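You operate a simulated robot arm through the tools that you are given. There is no shell and no other tool. Be economical: measure what you need, move in short steps, check, and stop when the job is done.

You are at the controls of a simulated two-armed robot. One attempt, no reset.

TASK
Run the belt and track it true between the green marks.
Fine: switch off, let it stop, then slacken the tension lever.

The check looks at the end state, three seconds after you hand in, the way a careful person would. Anything else that was tipped, shoved, dropped, spilled or broken makes it a failure.

THE ROBOT
Two 6-joint arms with two-finger parallel grippers on one trunk, on a base that drives. Base frame: it is fixed to the floor where the robot stands at the start and does not move with it; the origin is under the middle of the robot, x ahead of it, y to its left, z up. Units: cm, degrees, N and s.
The left shoulder is at the start at [-5.8, 17.7, 86.1], the right one opposite. With the tool pointing down near the work surface each hand reaches from about 10 to 72 cm from the robot's upright axis, wherever it stands, measured 20 degrees to its own side. Places, roughly: belt machine [80, -20, 100]; belt switch [50, -10, 80]; white belt (7x3x23 cm) [50, -20, 110]. Payload 1.57 kg a hand.
Tool frame (each hand has its own): the origin (TCP) lies between the finger pads and is the grasp point; the fingertips stand 3 cm ahead of it; z points along the fingers, y is the line along which they close. Largest opening 8 cm; finger width 1.7, thickness 1.2; the body of the gripper, 4 by 8.2 cm, starts 8 cm behind the TCP.
Orientation is told as [roll, pitch, yaw] about the base's x, y, z axes, in that order, counted from this pose: with the fingers straight down and closing along the base's y, the tool's x points along the base's -x, its y along +y and its z along -z.

THE INTERFACE
- The arms move only by the tool drive_tool. It takes "left_moves", "right_moves" or both (then of equal length, played together; a hand with none holds still); each is a list of rows, each a list of 7 numbers: the shift along the tool's x, y, z in cm, then the turn, a rotation vector about the tool's x, y, z in degrees, then the opening, from 0 (shut) to 1 (fully open). In form: [[dx, dy, dz, ax, ay, az, grip], ...]. A call has 1 to 20 rows; each row shifts and turns the commanded pose from where the row before left it, along the tool's axes as they then stand. Each row takes 0.2 s and may step no farther than 5 cm and 8.6 degrees from the row before; otherwise, or with a gripper value out of range, the whole call is refused. Where a pose cannot be reached the arm comes as near as it can. A force on the tool above 90 N (or 10 N above the force at the start of the call, whichever is more), or a blocked arm, ends the call early, and 0.2 s more pass. The fingers move at their own pace (about 7.2 cm/s each) and stop on an object; they squeeze with about 42 N. The grip force told is the motor's: it shows also when the fingers shut on nothing. Time passes only in rows, and 0.2 s behind the last, so rows that do not move let the fingers close. It gives the time, the measured TCP pose, the force on the tool (base axes), the opening and the grip force at its end, in the units of the frame above (readings bear some noise), with the torque about the TCP (base axes, N m) and any sound that the robot's microphone picked up.
- Cameras (640 x 400 px; columns grow to the right, rows downward): "scene" is now at [3.6, -0.9, 158.95]; the picture's right is [-0.12, -0.99, 0.00], its down [-0.71, 0.08, -0.70] and it looks along [0.69, -0.08, -0.72] (base axes); focal length 282 px, centre (320, 200). "left" rides on the left gripper at [7.2, 0.7, -12.2] in its tool frame; the picture's right is [-0.09, 1.00, 0.00], its down [-0.84, -0.08, -0.54] and it looks along [-0.54, -0.05, 0.84] (tool axes); focal length 238 px, centre (320, 200). "right" rides on the right gripper at [7.2, -0.7, -12.2] in its tool frame; the picture's right is [0.09, 1.00, 0.00], its down [-0.84, 0.08, -0.54] and it looks along [-0.54, 0.05, 0.84] (tool axes); focal length 238 px, centre (320, 200). There is no depth. A picture from a camera that has moved, and an enlarged one, comes with that camera's place and axes in the base frame and with its lens.
- grab_frame(camera): a new picture of that camera. It takes no simulated time.
- slide_trunk(by): slides the trunk up (or, below 0, down) by that many cm; the arms and the scene camera ride with it, the base frame stays. It gives what a move gives, with no picture.
- drive_base(legs): drives the robot by 1 to 6 legs, each [ahead, left, turn to the left] in cm, cm and degrees, along the robot's own axes; the way and the turn of a leg run together, so that a leg with both is an arc; at most 150 cm and 180 degrees a leg. The arms and the cameras ride along, it lands a little off, and it stops where it bumps. It gives what a move gives.
- turn_head(pan, tilt): turns the head with the scene camera to pan (to the left, within 143 degrees either way) and tilt (down, from -29 to 69), counted from straight ahead of the robot. It gives what a move gives.
- zoom(camera, box): a new picture of the part [left, top, right, bottom] of that camera's present view, enlarged. It takes no simulated time.
- sign_off(): hands the job in; it is judged then, once.

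Go step by step. Nothing tells you exact positions but the pictures and the camera data: compare them with the known pose of the tool, close in by small moves and look again before you grip or let go. The budget is 120 turns and 100 pictures, counting those below and the enlarged ones. Unless the task says otherwise, let go and move clear before handing in, and close with one line.

The tools are called after "Emit:" as a command line: name --argument value ..., lists and objects as JSON in quotes. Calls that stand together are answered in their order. drive_tool: Moves the arms, as the interface text tells. Its arguments: {"type":"object","properties":{"left_moves":{"type":"array"},"right_moves":{"type":"array"}},"required":[]} The other tools are called the same way: slide_trunk (by) slides the trunk up or down; drive_base (legs) drives the base; turn_head (pan, tilt) turns the head that bears the scene camera; grab_frame (camera) takes a picture; zoom (camera, box) takes an enlarged picture of a part of a camera's view; sign_off () hands the job in.

At the start:

```text
time_s: 0.0
left_tcp_pos: [34.03, 8.61, 135.76]
left_tcp_rot: [-0.1, -0.1, 0.0]
left_contact_force: [0.0, 0.7, -1.0]
left_wrist_torque: [-0.02, 0.03, 0.0]
left_grip_width: 7.98
left_grasp_force: 0.1
right_tcp_pos: [40.45, -25.23, 129.55]
right_tcp_rot: [-0.1, 0.0, -0.1]
right_contact_force: [-1.1, 0.3, -0.2]
right_wrist_torque: [-0.02, -0.01, 0.01]
right_grip_width: 8.0
right_grasp_force: 0.1
trunk travel left (down, up): [-30.2, 2.6]
robot x, y, heading: [-0.25, -0.17, 0.2]
head pan, tilt: [-6.8, 45.9]
```

scene: 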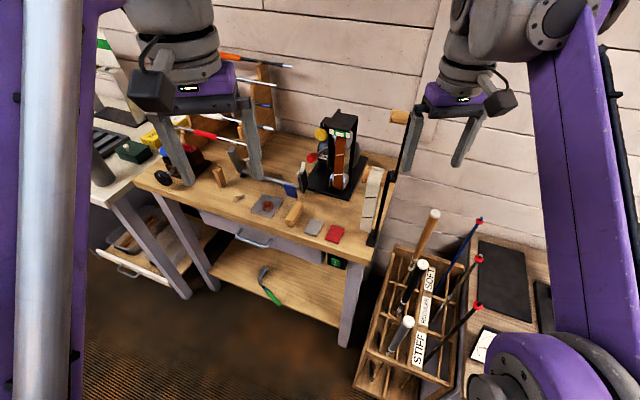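
right: 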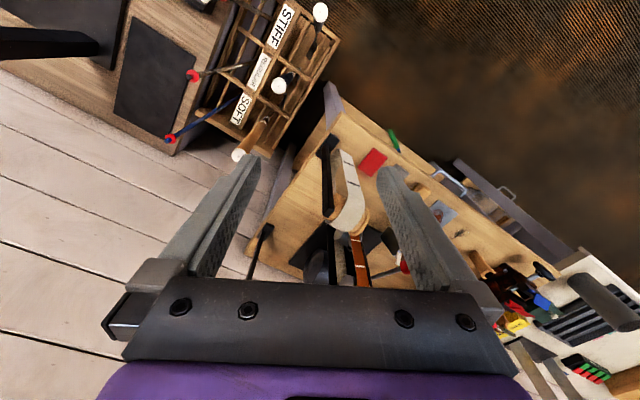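
left: 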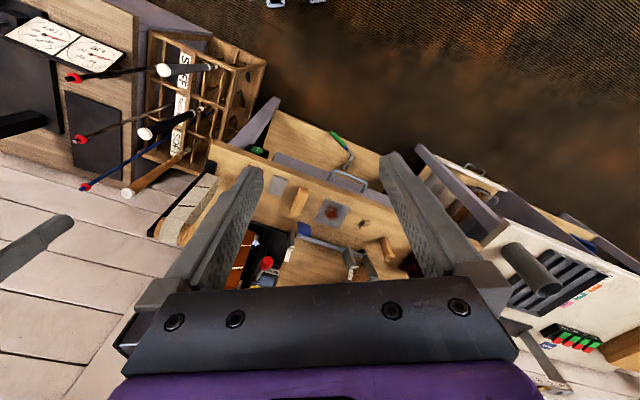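

I see a workbench with a small upright belt machine near image (340,160). I'll enlarge it.

Emit:
zoom --camera "scene" --box '[270, 90, 430, 210]'

Emit:
zoom --camera "scene" --box '[300, 105, 370, 155]'

```text
3.33 times, centred on (350, 150) of scene
camera zoom: at [3.6, -0.9, 158.95], right [-0.12, -0.99, 0.0], down [-0.71, 0.08, -0.7], along [0.69, -0.08, -0.72], focal length 938 px, centre (220, 367)
```

zoom: 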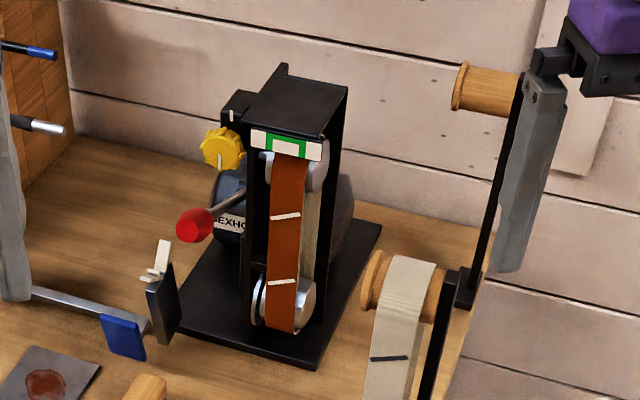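

```text
8.00 times, centred on (335, 130) of scene
camera zoom: at [3.6, -0.9, 158.95], right [-0.12, -0.99, 0.0], down [-0.71, 0.08, -0.7], along [0.69, -0.08, -0.72], focal length 2252 px, centre (200, 760)
```

zoom: 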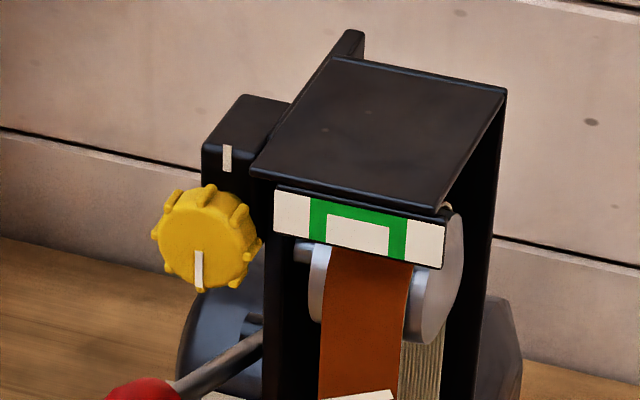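

The machine is on the bench. The belt switch seems to be under the front edge of the bench, at image (334,260). Let me look there.

Emit:
zoom --camera "scene" --box '[280, 210, 380, 280]'

Emit:
zoom --camera "left" --box '[200, 120, 400, 290]'

Emit:
zoom --camera "scene" --box '[280, 140, 340, 200]'

```text
5.71 times, centred on (330, 245) of scene
camera zoom: at [3.6, -0.9, 158.95], right [-0.12, -0.99, 0.0], down [-0.71, 0.08, -0.7], along [0.69, -0.08, -0.72], focal length 1609 px, centre (263, -57)
```

zoom: 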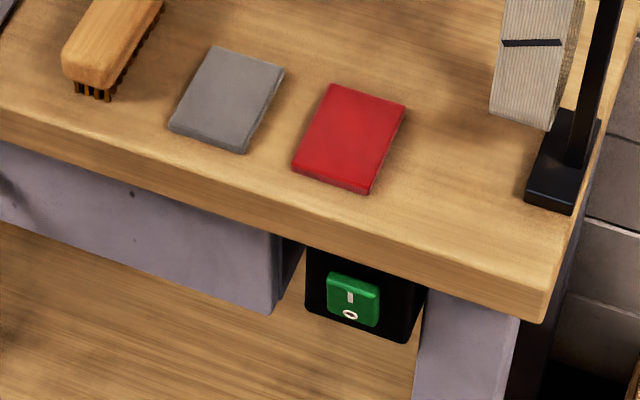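

```text
2.35 times, centred on (300, 205) of left
camera zoom: at [26.79, 9.24, 147.99], right [0.09, 1.0, 0.0], down [0.84, -0.08, 0.54], along [0.54, -0.05, -0.84], focal length 561 px, centre (367, 188)
```

zoom: 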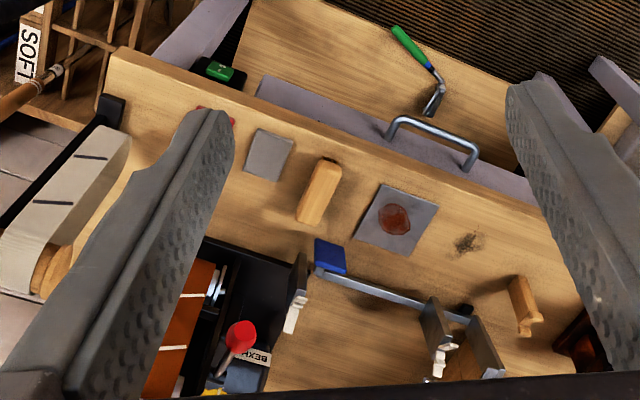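

```text
6.67 times, centred on (310, 170) of scene
camera zoom: at [3.6, -0.9, 158.95], right [-0.12, -0.99, 0.0], down [-0.71, 0.08, -0.7], along [0.69, -0.08, -0.72], focal length 1877 px, centre (387, 400)
```

zoom: 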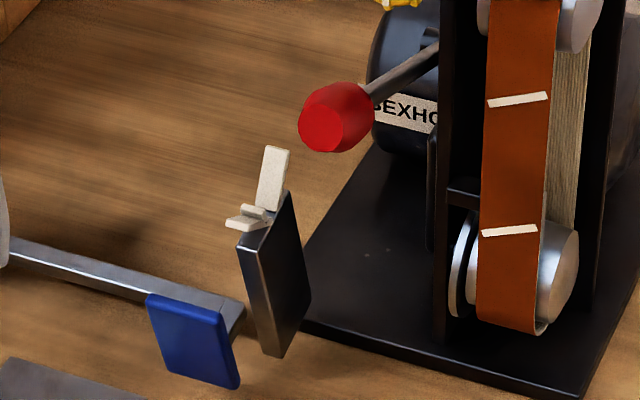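

The green rocker on a black box is about at [53,-14,75]. The yellow tracking knob and the red lever are near x=82. I'll study the belt rack by the right hand before driving closer.

Emit:
zoom --camera "right" --box '[220, 100, 460, 300]'

Emit:
zoom --camera "scene" --box '[320, 80, 520, 280]'

```text
2.00 times, centred on (340, 200) of right
camera zoom: at [33.12, -25.68, 141.63], right [-0.09, 1.0, 0.0], down [0.84, 0.08, 0.54], along [0.54, 0.05, -0.84], focal length 477 px, centre (280, 200)
```

zoom: 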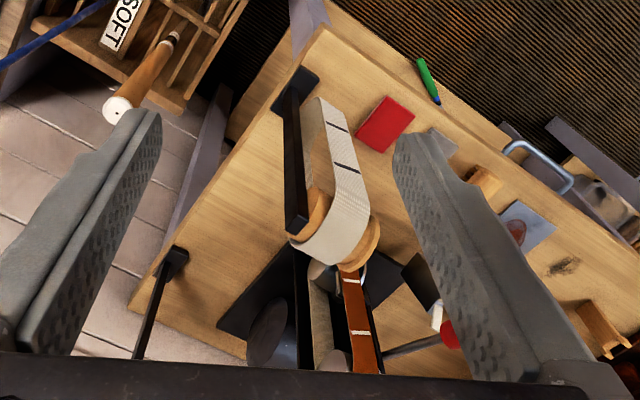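

```text
2.00 times, centred on (420, 180) of scene
camera zoom: at [3.6, -0.9, 158.95], right [-0.12, -0.99, 0.0], down [-0.71, 0.08, -0.7], along [0.69, -0.08, -0.72], focal length 563 px, centre (120, 240)
```

zoom: 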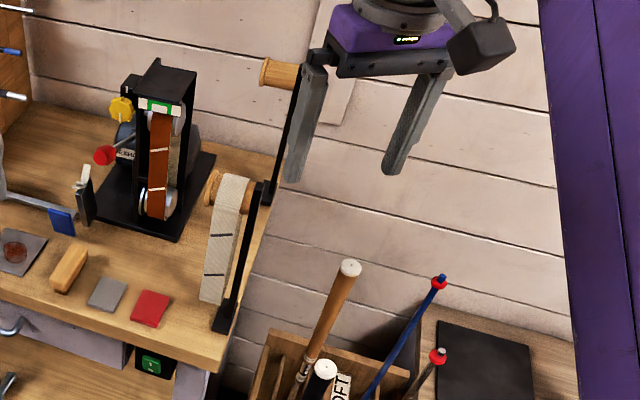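

I'll tilt the head down to see the clearance between base and bench, and take a look around the right elbow.

Emit:
turn_head --pan 0 --tilt 69

Emit:
grab_frame --camera "scene"

Emit:
turn_head --pan -60 --tilt 50

Emit:
grab_frame --camera "scene"

```text
time_s: 0.9
left_tcp_pos: [33.98, 8.6, 135.78]
left_tcp_rot: [0.0, 0.0, 0.1]
left_contact_force: [-0.3, -0.6, -1.1]
left_wrist_torque: [0.01, -0.03, 0.04]
left_grip_width: 8.01
left_grasp_force: 0.0
right_tcp_pos: [40.4, -25.09, 129.53]
right_tcp_rot: [0.0, -0.1, 0.1]
right_contact_force: [0.7, 0.6, 0.4]
right_wrist_torque: [0.0, 0.02, -0.02]
right_grip_width: 8.0
right_grasp_force: 0.1
trunk travel left (down, up): [-30.2, 2.6]
robot x, y, heading: [-0.4, 0.13, 0.4]
head pan, tilt: [0.0, 68.8]
```

```text
89 pictures are left
camera scene: at [1.19, 0.05, 156.2], right [0.0, -1.0, 0.0], down [-0.93, 0.0, -0.36], along [0.36, 0.0, -0.93], focal length 282 px, centre (320, 200)
```

scene: 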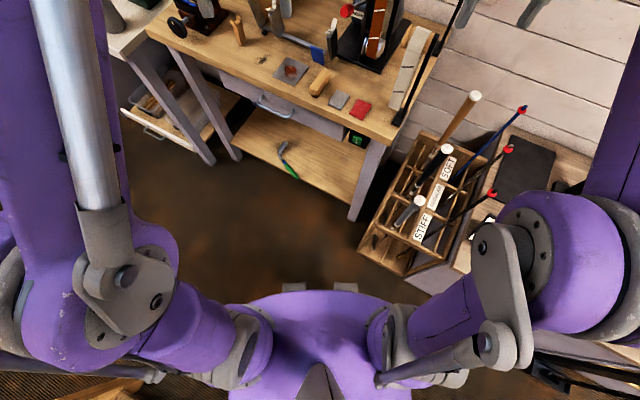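

```text
time_s: 2.2
left_tcp_pos: [33.91, 8.55, 135.66]
left_tcp_rot: [0.0, 0.0, 0.0]
left_contact_force: [-0.7, 0.5, -0.5]
left_wrist_torque: [0.01, 0.02, 0.04]
left_grip_width: 7.99
left_grasp_force: 0.1
right_tcp_pos: [40.32, -25.2, 129.46]
right_tcp_rot: [0.1, 0.1, 0.0]
right_contact_force: [-0.7, -0.4, -0.3]
right_wrist_torque: [0.01, 0.0, 0.0]
right_grip_width: 8.0
right_grasp_force: 0.0
trunk travel left (down, up): [-30.2, 2.6]
robot x, y, heading: [-0.02, -0.11, -0.2]
head pan, tilt: [-60.0, 50.0]
```

```text
88 pictures are left
camera scene: at [-0.54, -6.62, 158.39], right [-0.87, -0.5, 0.0], down [-0.38, 0.66, -0.64], along [0.32, -0.56, -0.77], focal length 282 px, centre (320, 200)
```

scene: 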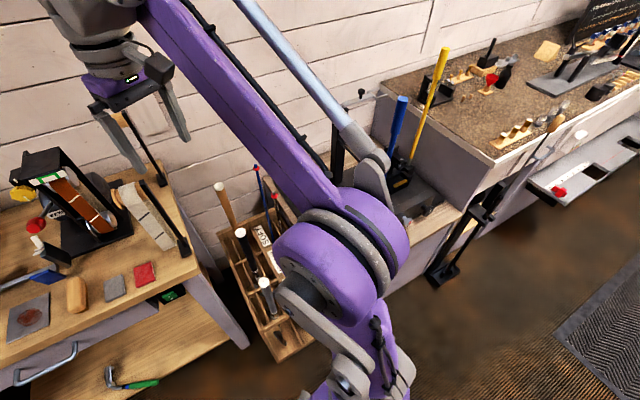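

The base has floor room ahead, but the right elbow is near the stick rack, so I'll prefer the left arm from here. I'll turn the head back and inspect the knob, lever and belt in detail.

Emit:
turn_head --pan -8 --tilt 40

Emit:
grab_frame --camera "scene"

```text
time_s: 3.4
left_tcp_pos: [33.92, 8.51, 135.75]
left_tcp_rot: [-0.1, 0.0, 0.1]
left_contact_force: [-1.1, 0.9, -0.8]
left_wrist_torque: [0.0, -0.02, 0.04]
left_grip_width: 8.02
left_grasp_force: 0.1
right_tcp_pos: [40.39, -25.24, 129.53]
right_tcp_rot: [0.0, 0.0, 0.0]
right_contact_force: [0.2, -0.2, 0.0]
right_wrist_torque: [0.0, -0.03, 0.02]
right_grip_width: 7.98
right_grasp_force: 0.1
trunk travel left (down, up): [-30.2, 2.6]
robot x, y, heading: [-0.27, 0.02, 0.2]
head pan, tilt: [-8.0, 40.0]
```

```text
87 pictures are left
camera scene: at [4.02, -1.14, 159.81], right [-0.14, -0.99, 0.0], down [-0.64, 0.09, -0.77], along [0.76, -0.11, -0.64], focal length 282 px, centre (320, 200)
```

scene: 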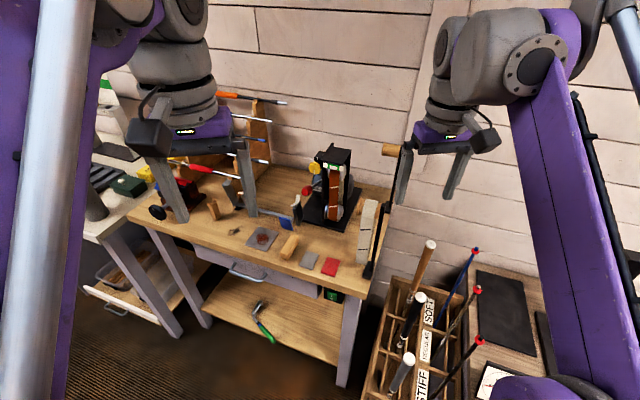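

Emit:
zoom --camera "scene" --box '[295, 140, 365, 185]'

Emit:
zoom --camera "scene" --box '[310, 275, 350, 305]'

```text
8.89 times, centred on (330, 162) of scene
camera zoom: at [4.02, -1.14, 159.81], right [-0.14, -0.99, 0.0], down [-0.64, 0.09, -0.77], along [0.76, -0.11, -0.64], focal length 2503 px, centre (231, 533)
```

zoom: 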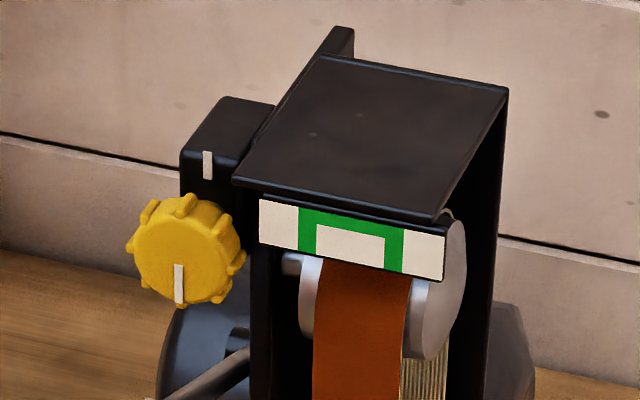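

```text
13.33 times, centred on (330, 290) of scene
camera zoom: at [4.02, -1.14, 159.81], right [-0.14, -0.99, 0.0], down [-0.64, 0.09, -0.77], along [0.76, -0.11, -0.64], focal length 3754 px, centre (187, -1000)
```

zoom: 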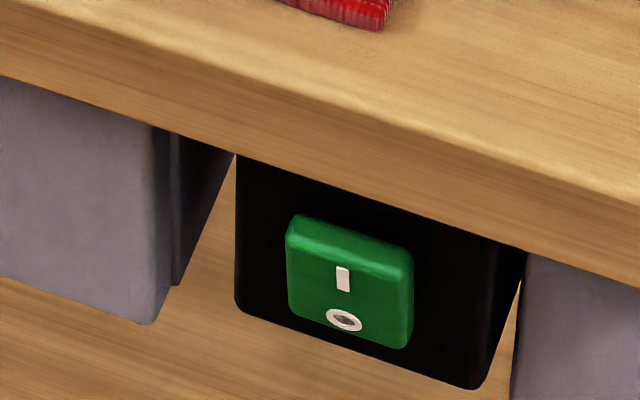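

The bench and machine are yawed about 28° to the right, so standing at about [19,15] facing −28° puts the machine straight ahead. I'll check the space to the left first.

Emit:
turn_head --pan 70 --tilt 50

Emit:
grab_frame --camera "scene"

```text
time_s: 4.9
left_tcp_pos: [33.99, 8.53, 135.84]
left_tcp_rot: [0.0, -0.1, 0.0]
left_contact_force: [-0.2, 0.0, 0.2]
left_wrist_torque: [0.04, -0.01, -0.01]
left_grip_width: 8.0
left_grasp_force: 0.1
right_tcp_pos: [40.39, -25.13, 129.5]
right_tcp_rot: [0.0, 0.0, 0.0]
right_contact_force: [-0.7, -0.5, -0.4]
right_wrist_torque: [0.04, 0.0, -0.05]
right_grip_width: 7.98
right_grasp_force: 0.1
trunk travel left (down, up): [-30.2, 2.6]
robot x, y, heading: [0.36, 0.55, -0.1]
head pan, tilt: [70.0, 50.0]
```

```text
84 pictures are left
camera scene: at [-1.76, 7.28, 158.39], right [0.94, -0.34, 0.0], down [-0.26, -0.72, -0.64], along [0.22, 0.6, -0.77], focal length 282 px, centre (320, 200)
```

scene: 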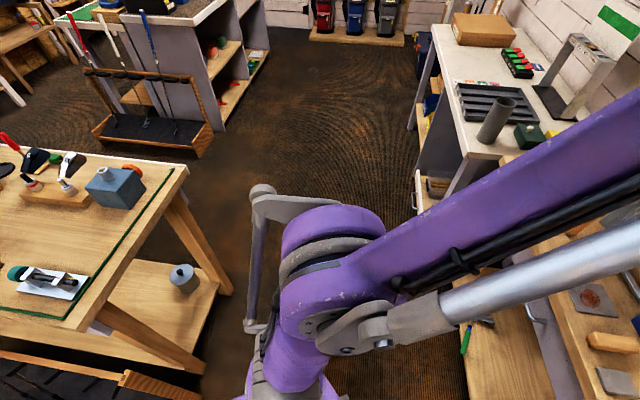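

The space to the left is clear. Driving left and then forward with a right turn.

Emit:
drive_base --legs '[[5, 20, 0], [16, 0, -28]]'

Emit:
turn_head --pan 0 --tilt 40

Emit:
grab_frame --camera "scene"

Emit:
grab_frame --camera "left"

```text
time_s: 8.7
left_tcp_pos: [54.16, 7.86, 135.75]
left_tcp_rot: [0.1, 0.0, -28.2]
left_contact_force: [-0.1, -0.3, 0.8]
left_wrist_torque: [0.02, 0.01, -0.02]
left_grip_width: 7.98
left_grasp_force: 0.0
right_tcp_pos: [44.05, -24.99, 129.57]
right_tcp_rot: [0.0, 0.0, -28.1]
right_contact_force: [0.2, 0.1, -0.1]
right_wrist_torque: [0.01, 0.0, 0.01]
right_grip_width: 8.01
right_grasp_force: 0.0
trunk travel left (down, up): [-30.2, 2.6]
robot x, y, heading: [20.4, 16.64, -27.9]
head pan, tilt: [70.0, 50.0]
```

```text
time_s: 10.1
left_tcp_pos: [54.25, 7.86, 135.92]
left_tcp_rot: [0.1, 0.0, -28.2]
left_contact_force: [-0.4, -0.2, 1.0]
left_wrist_torque: [0.0, 0.01, -0.01]
left_grip_width: 7.98
left_grasp_force: 0.1
right_tcp_pos: [44.1, -24.91, 129.43]
right_tcp_rot: [0.0, 0.0, -28.1]
right_contact_force: [0.5, 0.0, 0.4]
right_wrist_torque: [0.01, 0.02, -0.02]
right_grip_width: 8.01
right_grasp_force: 0.1
trunk travel left (down, up): [-30.2, 2.6]
robot x, y, heading: [20.44, 16.4, -28.0]
head pan, tilt: [0.0, 40.0]
```

```text
83 pictures are left
camera scene: at [23.91, 14.29, 159.81], right [-0.47, -0.88, 0.0], down [-0.57, 0.3, -0.77], along [0.68, -0.36, -0.64], focal length 282 px, centre (320, 200)
```

scene: 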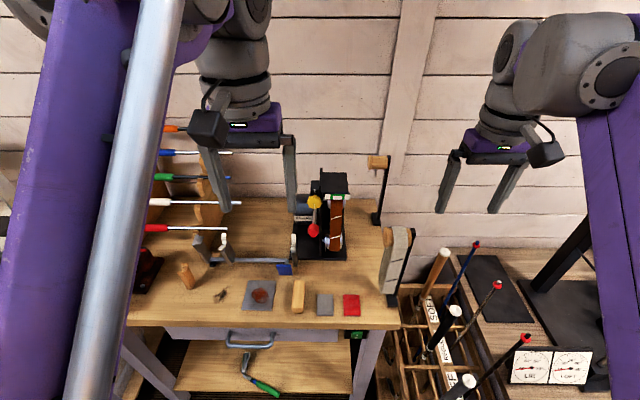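

```text
82 pictures are left
camera left: at [48.26, 11.79, 147.99], right [0.55, 0.83, 0.0], down [0.7, -0.46, 0.54], along [0.45, -0.3, -0.84], focal length 238 px, centre (320, 200)
```

left: 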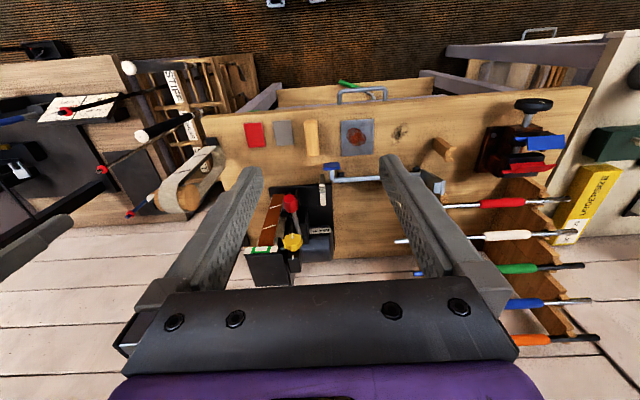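

Now the bench lies square ahead. Triangulating: bench top z≈93, red lever knob ≈[65,-6,112], yellow knob ≈[70,-9,116], switch ≈[50,-11,82]. Closer views of these next.

Emit:
zoom --camera "left" --box '[230, 180, 350, 290]'

Emit:
zoom --camera "scene" --box '[280, 165, 370, 265]'

Emit:
zoom --camera "scene" --box '[335, 320, 375, 345]'

```text
3.64 times, centred on (290, 235) of left
camera zoom: at [48.26, 11.79, 147.99], right [0.55, 0.83, 0.0], down [0.7, -0.46, 0.54], along [0.45, -0.3, -0.84], focal length 867 px, centre (429, 73)
```

zoom: 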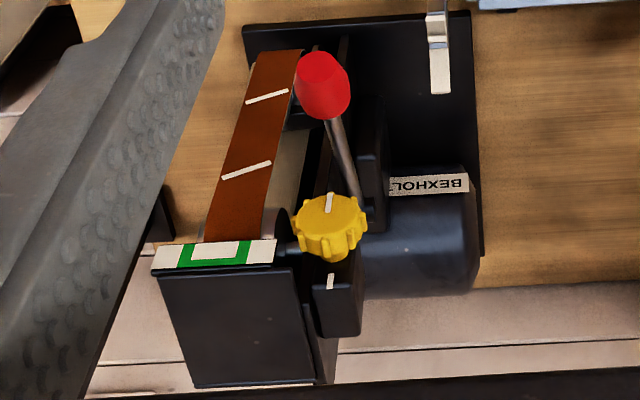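

```text
4.00 times, centred on (325, 215) of scene
camera zoom: at [23.91, 14.29, 159.81], right [-0.47, -0.88, 0.0], down [-0.57, 0.3, -0.77], along [0.68, -0.36, -0.64], focal length 1126 px, centre (300, 140)
```

zoom: 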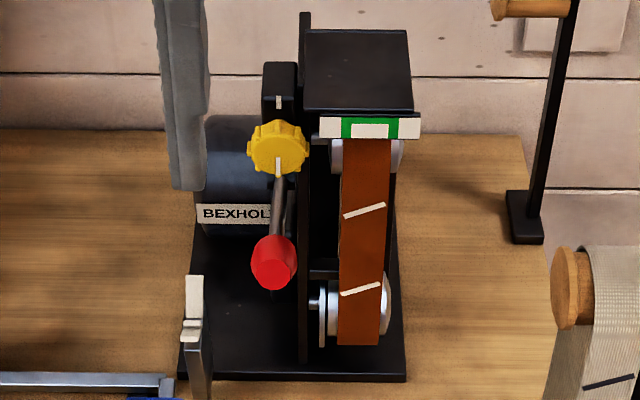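

```text
16.00 times, centred on (355, 332) of scene
camera zoom: at [23.91, 14.29, 159.81], right [-0.47, -0.88, 0.0], down [-0.57, 0.3, -0.77], along [0.68, -0.36, -0.64], focal length 4505 px, centre (-240, -1920)
```

zoom: 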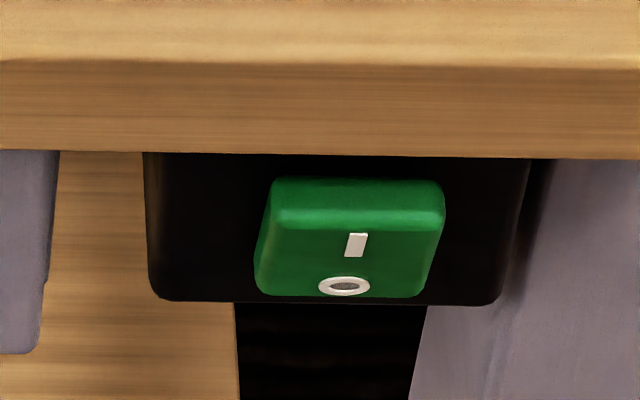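

The knob faces the robot, with the lever ball just below and in front of it. I'll back up 12 cm for arm room, then pitch the left hand forward step by step.

Emit:
drive_base --legs '[[-12, 0, 0]]'

Emit:
drive_tool --left_moves '[[1, 0, 0, 0, -8.5, 0, 1], [1, 0, 0, 0, -8.5, 0, 1], [1, 0, 0, 0, -8.5, 0, 1], [1, 0, 0, 0, -8.5, 0, 1], [1, 0, 0, 0, -8.5, 0, 1], [1, 0, 0, 0, -8.5, 0, 1], [1, 0, 0, 0, -8.5, 0, 1], [1, 0, 0, 0, -8.5, 0, 1]]'

Emit:
grab_frame --camera "left"

Emit:
grab_frame --camera "scene"

```text
time_s: 11.3
left_tcp_pos: [44.1, 13.34, 135.74]
left_tcp_rot: [-0.1, -0.1, -28.0]
left_contact_force: [0.3, -0.7, 0.7]
left_wrist_torque: [0.03, 0.0, -0.02]
left_grip_width: 7.96
left_grasp_force: 0.0
right_tcp_pos: [33.97, -19.37, 129.58]
right_tcp_rot: [0.0, 0.0, -28.0]
right_contact_force: [-0.1, -0.1, -0.6]
right_wrist_torque: [-0.01, -0.03, 0.01]
right_grip_width: 7.99
right_grasp_force: 0.0
trunk travel left (down, up): [-30.2, 2.6]
robot x, y, heading: [9.81, 21.71, -27.8]
head pan, tilt: [0.0, 40.0]
```

```text
time_s: 13.1
left_tcp_pos: [38.21, 16.41, 131.94]
left_tcp_rot: [-0.4, -68.1, -27.7]
left_contact_force: [-0.2, 0.2, -0.1]
left_wrist_torque: [0.01, 0.03, 0.02]
left_grip_width: 7.99
left_grasp_force: 0.0
right_tcp_pos: [33.96, -19.21, 129.42]
right_tcp_rot: [0.0, 0.1, -28.0]
right_contact_force: [0.3, -0.5, -0.2]
right_wrist_torque: [-0.02, 0.01, 0.0]
right_grip_width: 8.0
right_grasp_force: 0.0
trunk travel left (down, up): [-30.2, 2.6]
robot x, y, heading: [10.16, 21.95, -28.3]
head pan, tilt: [0.0, 40.0]
```

```text
78 pictures are left
camera left: at [26.18, 23.65, 129.93], right [0.5, 0.86, 0.08], down [-0.2, 0.02, 0.98], along [0.84, -0.5, 0.19], focal length 238 px, centre (320, 200)
```

left: 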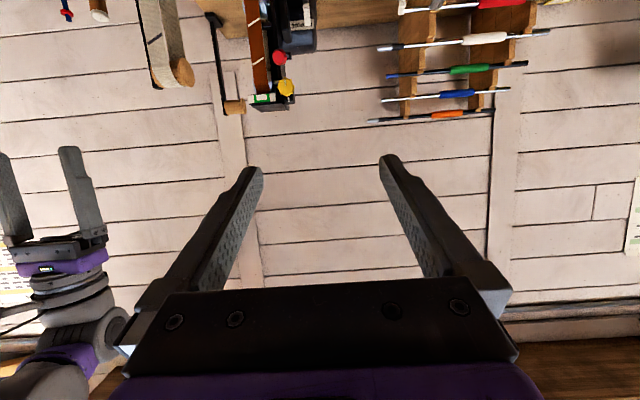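

```text
77 pictures are left
camera scene: at [13.65, 19.86, 159.81], right [-0.47, -0.88, 0.0], down [-0.57, 0.3, -0.77], along [0.68, -0.36, -0.64], focal length 282 px, centre (320, 200)
```

scene: 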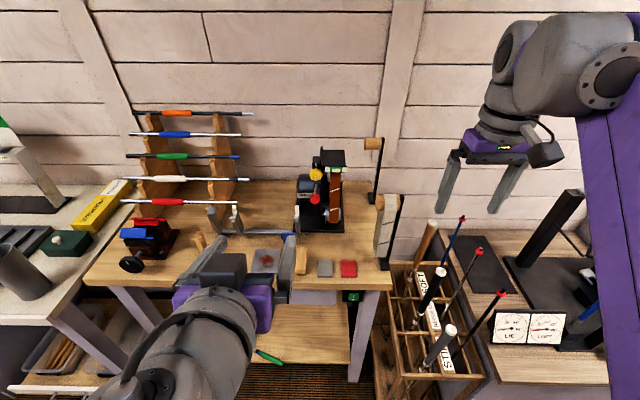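

All positions agree: yellow knob ≈[70,-8.8,116], machine straight ahead. I'll level the left hand and bring it about 18 cm in front of the knob.

Emit:
drive_tool --left_moves '[[0, 0, 0, 0, -7.3, 0, 1], [0, 0, 0, 0, -7.3, 0, 1], [0, 0, 0, 0, -7.3, 0, 1], [2, -1.4, 4, 0, 0, 0, 1], [2, -1.4, 4, 0, 0, 0, 1], [2, -1.4, 4, 0, 0, 0, 1], [2, -1.4, 4, 0, 0, 0, 1], [3, -1.4, 3.5, 0, 0, 0, 1], [3, 0, 0, 0, 0, 0, 1]]'

Emit:
grab_frame --camera "left"

Emit:
zoom --camera "scene" --box '[280, 135, 360, 235]'

```text
time_s: 15.1
left_tcp_pos: [52.5, -0.84, 118.42]
left_tcp_rot: [-4.7, -89.8, -23.2]
left_contact_force: [-0.3, 0.2, 0.0]
left_wrist_torque: [0.0, 0.0, -0.05]
left_grip_width: 8.0
left_grasp_force: 0.3
left hand out of reach, approached as far as the arm can: row 2, 3
right_tcp_pos: [33.83, -19.29, 129.49]
right_tcp_rot: [0.0, 0.0, -28.0]
right_contact_force: [0.0, 0.5, -0.1]
right_wrist_torque: [0.01, -0.04, -0.01]
right_grip_width: 7.98
right_grasp_force: 0.1
trunk travel left (down, up): [-30.2, 2.6]
robot x, y, heading: [10.11, 21.64, -27.8]
head pan, tilt: [0.0, 40.0]
```

```text
76 pictures are left
camera left: at [42.05, 5.61, 111.24], right [0.47, 0.88, 0.09], down [-0.51, 0.19, 0.84], along [0.72, -0.44, 0.54], focal length 238 px, centre (320, 200)
```

left: 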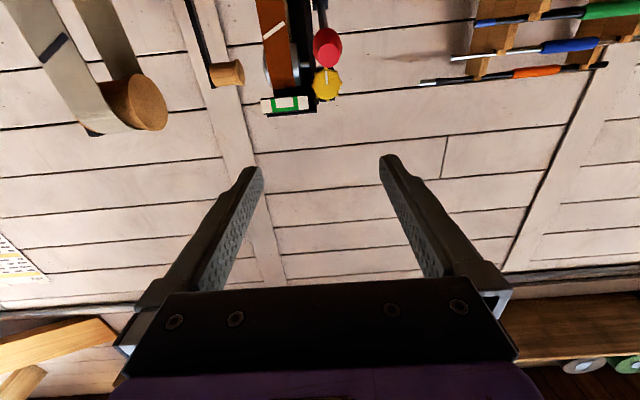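

```text
4.00 times, centred on (320, 185) of scene
camera zoom: at [13.59, 19.83, 159.81], right [-0.47, -0.88, 0.0], down [-0.57, 0.3, -0.77], along [0.68, -0.36, -0.64], focal length 1126 px, centre (320, 260)
```

zoom: 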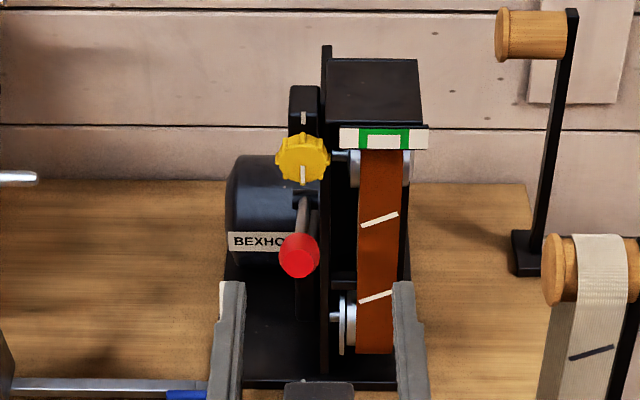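

The hand is level and squarely in front of the machine. Zooming the left camera on it.

Emit:
zoom --camera "left" --box '[250, 0, 360, 120]'

Emit:
zoom --camera "scene" --box '[305, 155, 345, 180]'

```text
3.33 times, centred on (305, 60) of left
camera zoom: at [42.05, 5.61, 111.24], right [0.47, 0.88, 0.09], down [-0.51, 0.19, 0.84], along [0.72, -0.44, 0.54], focal length 794 px, centre (370, 667)
```

zoom: 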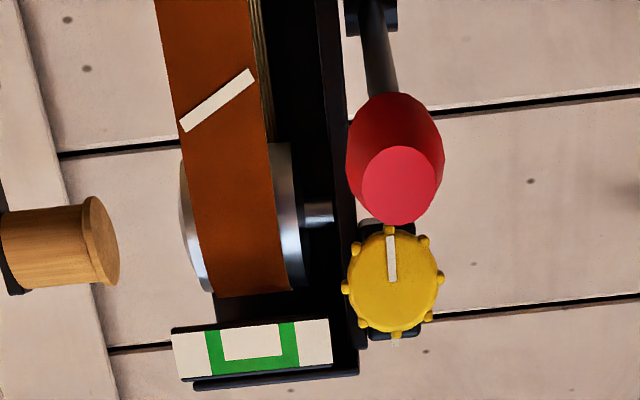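

```text
16.00 times, centred on (325, 168) of scene
camera zoom: at [13.59, 19.83, 159.81], right [-0.47, -0.88, 0.0], down [-0.57, 0.3, -0.77], along [0.68, -0.36, -0.64], focal length 4505 px, centre (240, 720)
```

zoom: 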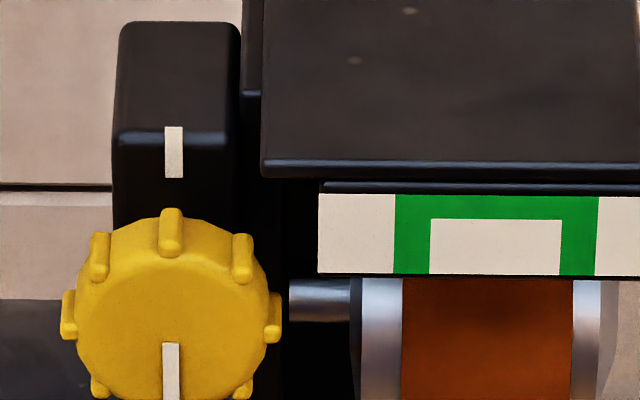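

The belt currently sits about centred between the marks but isn't running. Next I'll bring the right hand down and level, in front of the switch.

Emit:
drive_tool --right_moves '[[0, 1, 4, 0, 0, 0, 0], [0, 1, 4, 0, 0, 0, 0], [0, 1, 4, 0, 0, 0, 0], [0, 1, 4, 0, 0, 0, 0], [0, 1, 4, 0, 0, 0, 0], [0, 0, 0, 0, -8.2, 0, 0], [0, 0, 0, 0, -8.2, 0, 0], [0, 0, 0, 0, -8.2, 0, 0], [0, 0, 0, 0, -8.2, 0, 0], [0, 0, 0, 0, -8.2, 0, 0], [0, 0, 0, 0, -8.2, 0, 0], [0, 0, 0, 0, -8.2, 0, 0]]'

Emit:
grab_frame --camera "scene"

```text
time_s: 17.7
left_tcp_pos: [52.52, -0.77, 118.46]
left_tcp_rot: [1.2, -89.9, -29.1]
left_contact_force: [0.1, -0.5, -1.0]
left_wrist_torque: [0.0, 0.01, 0.0]
left_grip_width: 7.99
left_grasp_force: 0.1
right_tcp_pos: [36.24, -14.92, 109.52]
right_tcp_rot: [-0.1, -57.6, -28.1]
right_contact_force: [0.9, 0.6, -0.2]
right_wrist_torque: [0.02, 0.06, 0.01]
right_grip_width: 0.0
right_grasp_force: 21.1
trunk travel left (down, up): [-30.2, 2.6]
robot x, y, heading: [10.17, 21.84, -28.0]
head pan, tilt: [0.0, 40.0]
```

```text
72 pictures are left
camera scene: at [13.59, 19.79, 159.81], right [-0.47, -0.88, 0.0], down [-0.57, 0.3, -0.77], along [0.68, -0.36, -0.64], focal length 282 px, centre (320, 200)
```

scene: 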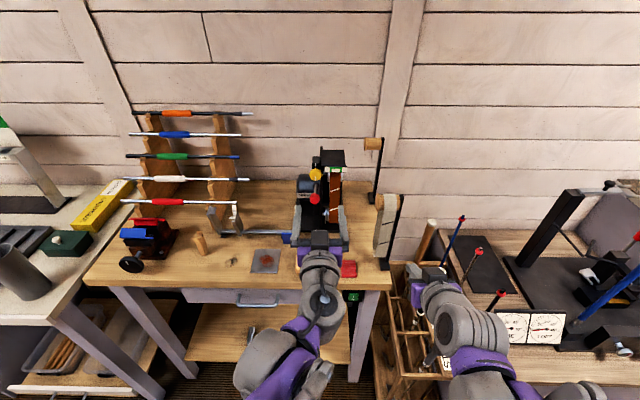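

The right hand is clear of the rack so far. I'll shift it left and down and finish levelling.

Emit:
drive_tool --right_moves '[[0.84, 2, 0.54, 0, 0, 0, 0], [0.84, 2, 0.54, 0, 0, 0, 0], [1.69, 2, 1.07, 0, 0, 0, 0], [1.69, 2, 1.07, 0, 0, 0, 0], [1.69, 2, 1.07, 0, 0, 0, 0], [1.69, 0, 1.07, 0, 0, 0, 0], [0, 0, 0, 0, -8.1, 0, 0], [0, 0, 0, 0, -8.1, 0, 0], [0, 0, 0, 0, -8.1, 0, 0], [0, 0, 0, 0, -8.1, 0, 0]]'

Emit:
grab_frame --camera "scene"

Emit:
grab_frame --camera "right"

```text
time_s: 19.9
left_tcp_pos: [52.48, -0.88, 118.49]
left_tcp_rot: [2.9, -89.9, -30.9]
left_contact_force: [-0.4, 1.5, 0.0]
left_wrist_torque: [0.0, 0.01, 0.0]
left_grip_width: 7.99
left_grasp_force: 0.1
right_tcp_pos: [41.78, -6.23, 102.27]
right_tcp_rot: [11.8, -89.8, -39.7]
right_contact_force: [0.4, 0.6, -0.7]
right_wrist_torque: [-0.02, 0.01, -0.01]
right_grip_width: 0.0
right_grasp_force: 21.2
right hand out of reach, approached as far as the arm can: row 10
trunk travel left (down, up): [-30.2, 2.6]
robot x, y, heading: [9.78, 21.71, -27.8]
head pan, tilt: [0.0, 40.0]
```

```text
71 pictures are left
camera scene: at [13.59, 19.78, 159.81], right [-0.47, -0.88, 0.0], down [-0.57, 0.3, -0.77], along [0.68, -0.36, -0.64], focal length 282 px, centre (320, 200)
```

scene: 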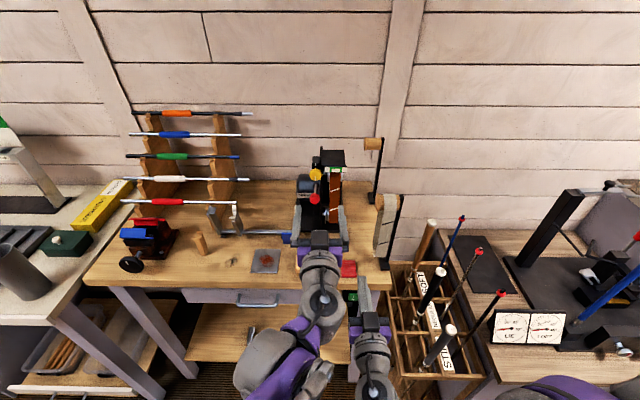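

```text
70 pictures are left
camera right: at [30.54, -1.13, 95.03], right [0.47, 0.88, -0.09], down [-0.44, 0.32, 0.84], along [0.77, -0.35, 0.54], focal length 238 px, centre (320, 200)
```

right: 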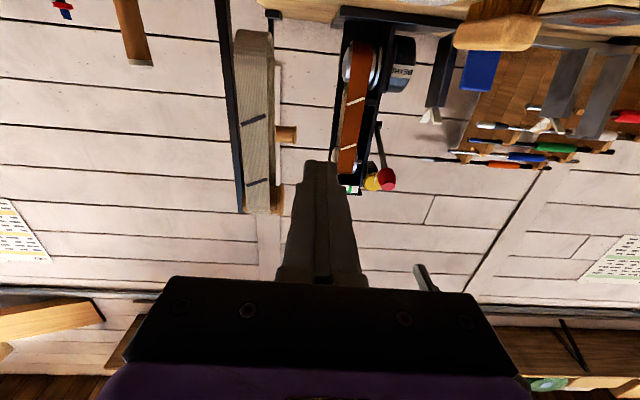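

Right fingers are level at the switch's lateral position. Lowering to switch height.

Emit:
drive_tool --right_moves '[[4, 0, 0, 0, 0, 0, 0], [4, 0, 0, 0, 0, 0, 0], [4, 0, 0, 0, 0, 0, 0], [4, 0, 0, 0, 0, 0, 0], [3.2, -0.3, 0, 0, 0, 0, 0], [0, 0, 0, 0, 0, 0, 0]]'

Emit:
grab_frame --camera "scene"

Emit:
grab_frame --camera "right"

```text
time_s: 21.3
left_tcp_pos: [52.51, -0.79, 118.41]
left_tcp_rot: [-0.1, -90.0, -27.8]
left_contact_force: [-1.1, -0.1, -0.4]
left_wrist_torque: [0.0, -0.03, 0.02]
left_grip_width: 8.0
left_grasp_force: 0.0
right_tcp_pos: [47.38, -8.14, 99.76]
right_tcp_rot: [5.1, -89.8, -33.0]
right_contact_force: [-0.9, -0.3, 0.2]
right_wrist_torque: [-0.01, 0.03, 0.0]
right_grip_width: 0.0
right_grasp_force: 20.9
right hand out of reach, approached as far as the arm can: row 1, 2, 3, 4, 5
trunk travel left (down, up): [-30.2, 2.6]
robot x, y, heading: [9.83, 22.04, -27.7]
head pan, tilt: [0.0, 40.0]
```

```text
69 pictures are left
camera scene: at [13.61, 19.78, 159.81], right [-0.47, -0.88, 0.0], down [-0.57, 0.3, -0.77], along [0.68, -0.36, -0.64], focal length 282 px, centre (320, 200)
```

scene: 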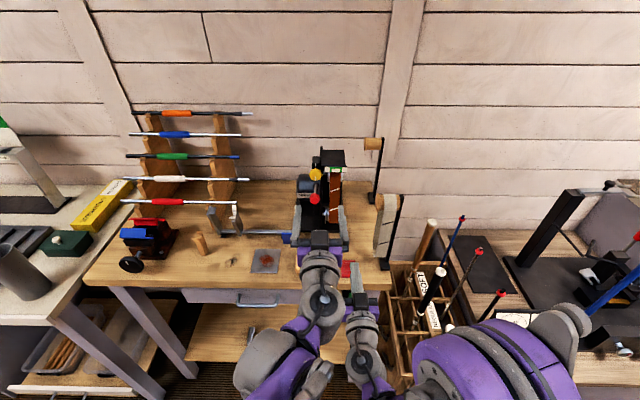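

```text
68 pictures are left
camera right: at [36.19, -2.96, 92.51], right [0.47, 0.88, -0.09], down [-0.44, 0.32, 0.84], along [0.77, -0.35, 0.54], focal length 238 px, centre (320, 200)
```

right: 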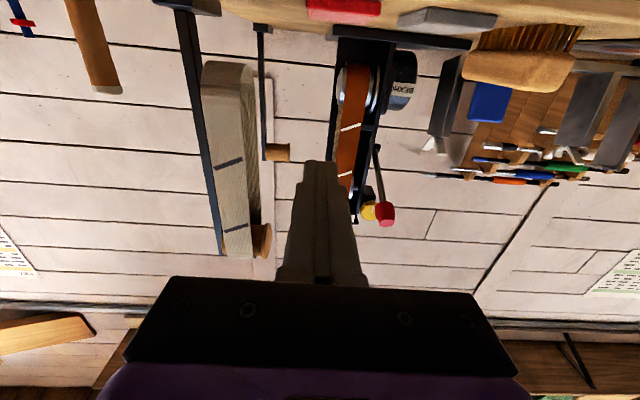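

Too close for the right arm at that height: the switch lies inside its inner reach. Backing up 13 cm gives both hands room.

Emit:
drive_base --legs '[[-13, 0, 0]]'

Emit:
drive_tool --right_moves '[[3, 0, 0, 0, 0, 0, 0], [3, 0, 0, 0, 0, 0, 0], [3, 0, 0, 0, 0, 0, 0], [0, 0, 0, 0, 0, 0, 0]]'

Emit:
grab_frame --camera "scene"

```text
time_s: 22.6
left_tcp_pos: [41.33, 5.14, 118.44]
left_tcp_rot: [1.7, -89.8, -29.7]
left_contact_force: [0.4, -0.7, -0.1]
left_wrist_torque: [0.02, 0.0, 0.0]
left_grip_width: 8.0
left_grasp_force: 0.0
right_tcp_pos: [36.31, -2.3, 99.69]
right_tcp_rot: [0.8, -89.7, -29.0]
right_contact_force: [-1.0, -0.4, -0.3]
right_wrist_torque: [0.0, 0.0, -0.03]
right_grip_width: 0.0
right_grasp_force: 22.0
trunk travel left (down, up): [-30.2, 2.6]
robot x, y, heading: [-1.06, 27.97, -28.0]
head pan, tilt: [0.0, 40.0]
```

```text
time_s: 23.6
left_tcp_pos: [41.31, 5.07, 118.47]
left_tcp_rot: [2.2, -89.8, -30.2]
left_contact_force: [0.0, 0.3, -0.3]
left_wrist_torque: [0.04, -0.02, 0.03]
left_grip_width: 8.0
left_grasp_force: 0.0
right_tcp_pos: [40.13, -3.35, 96.97]
right_tcp_rot: [1.5, -89.6, -29.6]
right_contact_force: [0.1, -0.1, 0.3]
right_wrist_torque: [-0.02, -0.03, -0.01]
right_grip_width: 0.02
right_grasp_force: 20.7
right hand out of reach, approached as far as the arm can: row 1, 2, 3
trunk travel left (down, up): [-30.2, 2.6]
robot x, y, heading: [-1.4, 27.74, -28.2]
head pan, tilt: [0.0, 40.0]
```

```text
67 pictures are left
camera scene: at [2.41, 25.72, 159.81], right [-0.47, -0.88, 0.0], down [-0.57, 0.3, -0.77], along [0.68, -0.36, -0.64], focal length 282 px, centre (320, 200)
```

scene: 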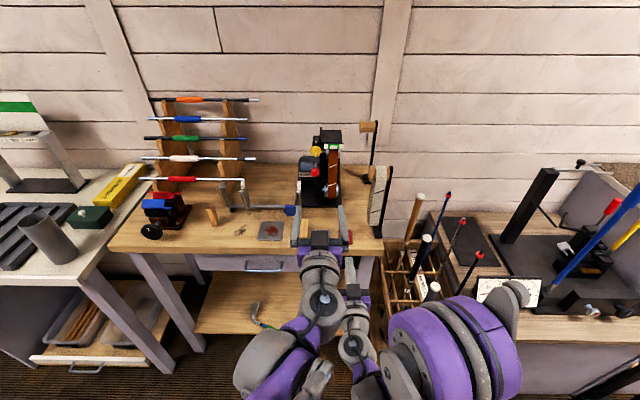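

The limit looks like the wrist angle when level that low. Lowering the trunk 16 cm solves that, with both hands still short of the bench edge.

Emit:
slide_trunk --by -14

Emit:
grab_frame --camera "scene"

Emit:
grab_frame --camera "right"

```text
time_s: 25.2
left_tcp_pos: [41.34, 5.16, 104.55]
left_tcp_rot: [5.8, -90.0, -33.8]
left_contact_force: [-0.4, -0.5, 0.3]
left_wrist_torque: [0.0, -0.02, -0.02]
left_grip_width: 7.99
left_grasp_force: 0.0
right_tcp_pos: [40.09, -3.32, 83.04]
right_tcp_rot: [1.1, -89.8, -29.3]
right_contact_force: [-0.5, -0.1, -0.3]
right_wrist_torque: [0.0, -0.05, -0.02]
right_grip_width: 0.01
right_grasp_force: 21.0
trunk travel left (down, up): [-16.2, 16.6]
robot x, y, heading: [-1.61, 27.98, -28.1]
head pan, tilt: [0.0, 40.0]
```

```text
66 pictures are left
camera scene: at [3.11, 25.35, 145.5], right [-0.47, -0.88, 0.0], down [-0.57, 0.3, -0.77], along [0.68, -0.36, -0.64], focal length 282 px, centre (320, 200)
```

scene: 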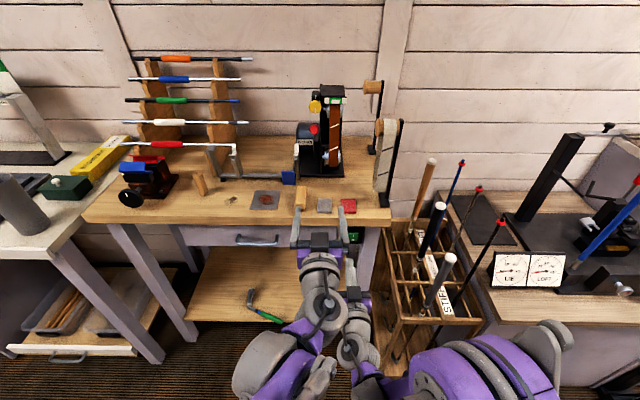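

```text
65 pictures are left
camera right: at [28.95, 1.94, 75.79], right [0.47, 0.88, -0.09], down [-0.44, 0.32, 0.84], along [0.77, -0.35, 0.54], focal length 238 px, centre (320, 200)
```

right: 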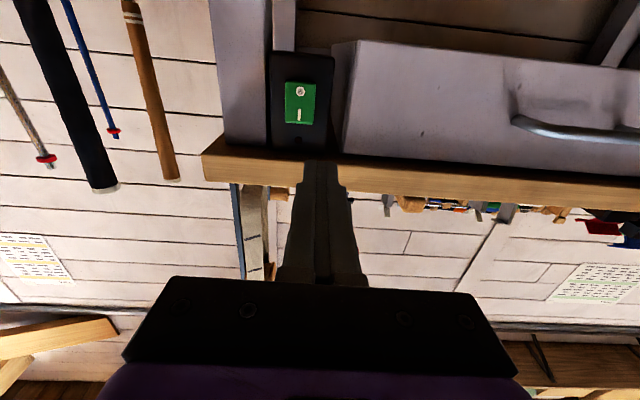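

Right hand level at z=83, and the switch is visible: "I" at z≈82, "O" at z≈79.5, about 2.2 cm to the right of the fingers. Zoom on it.

Emit:
zoom --camera "right" --box '[260, 50, 340, 150]'

Emit:
drive_tool --right_moves '[[0.5, -1.1, 3, 0, 0, 0, 0], [0.5, -1.1, 3, 0, 0, 0, 0], [0, 0, 0, 0, 0, 0, 0]]'

Emit:
grab_frame --camera "right"

```text
4.00 times, centred on (300, 100) of right
camera zoom: at [28.95, 1.94, 75.79], right [0.47, 0.88, -0.09], down [-0.44, 0.32, 0.84], along [0.77, -0.35, 0.54], focal length 953 px, centre (400, 600)
```

zoom: 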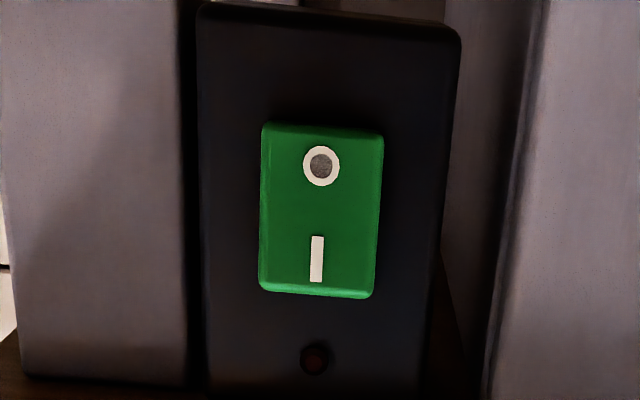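

```text
time_s: 26.1
left_tcp_pos: [41.24, 5.21, 104.43]
left_tcp_rot: [1.1, -89.8, -29.0]
left_contact_force: [0.2, 0.9, 0.3]
left_wrist_torque: [0.03, 0.0, 0.0]
left_grip_width: 8.03
left_grasp_force: 0.0
right_tcp_pos: [44.36, -8.24, 81.96]
right_tcp_rot: [-2.1, -89.8, -25.8]
right_contact_force: [0.1, 0.7, -0.1]
right_wrist_torque: [0.02, -0.01, 0.01]
right_grip_width: 0.01
right_grasp_force: 21.7
trunk travel left (down, up): [-16.2, 16.6]
robot x, y, heading: [-0.87, 27.64, -28.1]
head pan, tilt: [0.0, 40.0]
```

```text
63 pictures are left
camera right: at [33.2, -2.9, 74.75], right [0.47, 0.88, -0.09], down [-0.44, 0.32, 0.84], along [0.77, -0.35, 0.54], focal length 238 px, centre (320, 200)
```

right: 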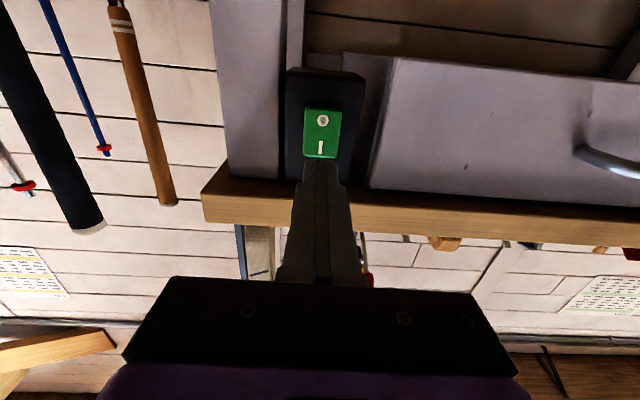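

Fingertips are aligned with "I", gap about 3.7 cm, and there's a pilot lamp above the button. Pressing in gently.

Emit:
drive_tool --right_moves '[[0, 0, 1.5, 0, 0, 0, 0], [0, 0, 1.5, 0, 0, 0, 0], [0, 0, 0.5, 0, 0, 0, 0], [0, 0, 0.4, 0, 0, 0, 0], [0, 0, 0.3, 0, 0, 0, 0]]'

Emit:
grab_frame --camera "right"

Emit:
zoom --camera "scene" --box '[285, 75, 365, 185]'

```text
time_s: 27.2
left_tcp_pos: [41.1, 5.12, 104.51]
left_tcp_rot: [42.4, -90.0, -70.5]
left_contact_force: [-0.4, 0.2, 0.4]
left_wrist_torque: [0.03, 0.01, 0.02]
left_grip_width: 7.99
left_grasp_force: 0.0
right_tcp_pos: [47.69, -10.02, 82.02]
right_tcp_rot: [1.2, -89.8, -29.4]
right_contact_force: [-18.8, 8.3, -3.2]
right_wrist_torque: [-0.02, 0.27, -0.09]
right_grip_width: 0.01
right_grasp_force: 21.6
trunk travel left (down, up): [-16.2, 16.6]
robot x, y, heading: [-1.18, 27.8, -28.2]
head pan, tilt: [0.0, 40.0]
```

```text
62 pictures are left
camera right: at [36.7, -4.75, 74.76], right [0.47, 0.88, -0.09], down [-0.44, 0.32, 0.84], along [0.77, -0.35, 0.54], focal length 238 px, centre (320, 200)
```

right: 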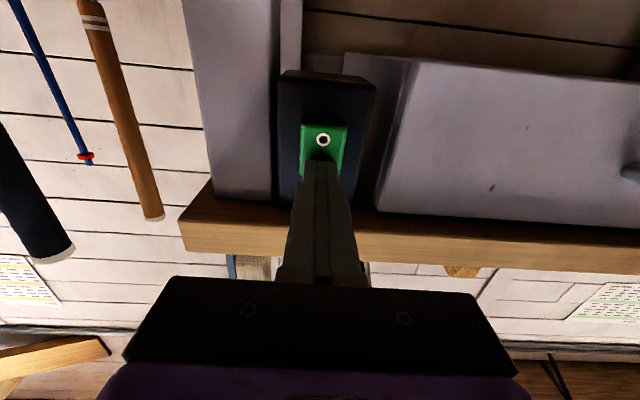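

```text
3.64 times, centred on (325, 130) of scene
camera zoom: at [2.87, 25.45, 145.5], right [-0.47, -0.88, 0.0], down [-0.57, 0.3, -0.77], along [0.68, -0.36, -0.64], focal length 1024 px, centre (302, 454)
```

zoom: 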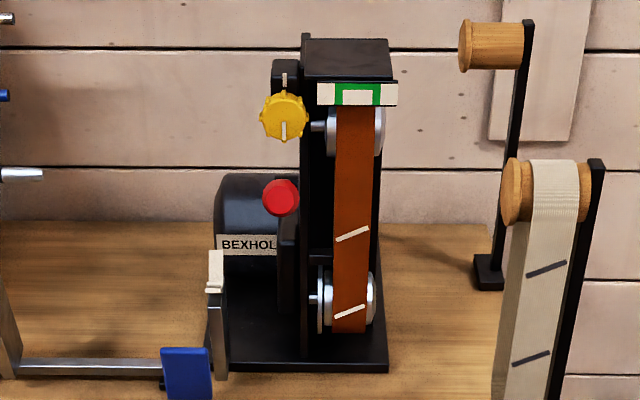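

The rocker is pressed, and the belt marks look shifted. Easing the finger off and looking again at the belt and lamp.

Emit:
drive_tool --right_moves '[[0, 0, -1.5, 0, 0, 0, 0], [0, 0, -1.5, 0, 0, 0, 0]]'

Emit:
zoom --camera "scene" --box '[300, 80, 355, 170]'

Emit:
zoom --camera "right" --box '[270, 60, 370, 180]'

```text
time_s: 27.9
left_tcp_pos: [41.23, 5.13, 104.54]
left_tcp_rot: [1.3, -89.9, -29.3]
left_contact_force: [0.3, -0.2, 0.9]
left_wrist_torque: [-0.03, 0.01, -0.01]
left_grip_width: 8.02
left_grasp_force: 0.1
right_tcp_pos: [45.37, -8.67, 81.87]
right_tcp_rot: [-1.9, -89.8, -26.1]
right_contact_force: [-0.6, 0.3, -0.4]
right_wrist_torque: [0.01, -0.02, -0.04]
right_grip_width: 0.01
right_grasp_force: 21.0
trunk travel left (down, up): [-16.2, 16.6]
robot x, y, heading: [-1.06, 27.44, -28.2]
head pan, tilt: [0.0, 40.0]
```

```text
4.44 times, centred on (328, 125) of scene
camera zoom: at [3.1, 25.37, 145.5], right [-0.47, -0.88, 0.0], down [-0.57, 0.3, -0.77], along [0.68, -0.36, -0.64], focal length 1251 px, centre (287, 533)
```

zoom: 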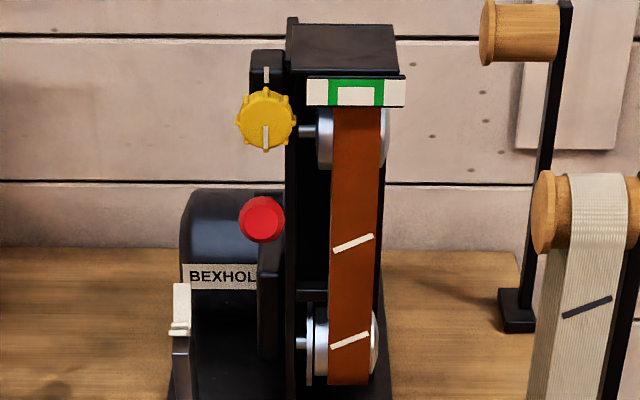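

```text
3.33 times, centred on (320, 120) of right
camera zoom: at [34.21, -3.39, 74.69], right [0.47, 0.88, -0.09], down [-0.44, 0.32, 0.84], along [0.77, -0.35, 0.54], focal length 794 px, centre (320, 467)
```

zoom: 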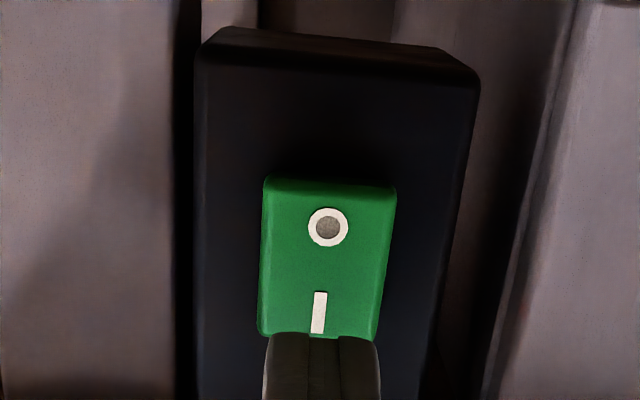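

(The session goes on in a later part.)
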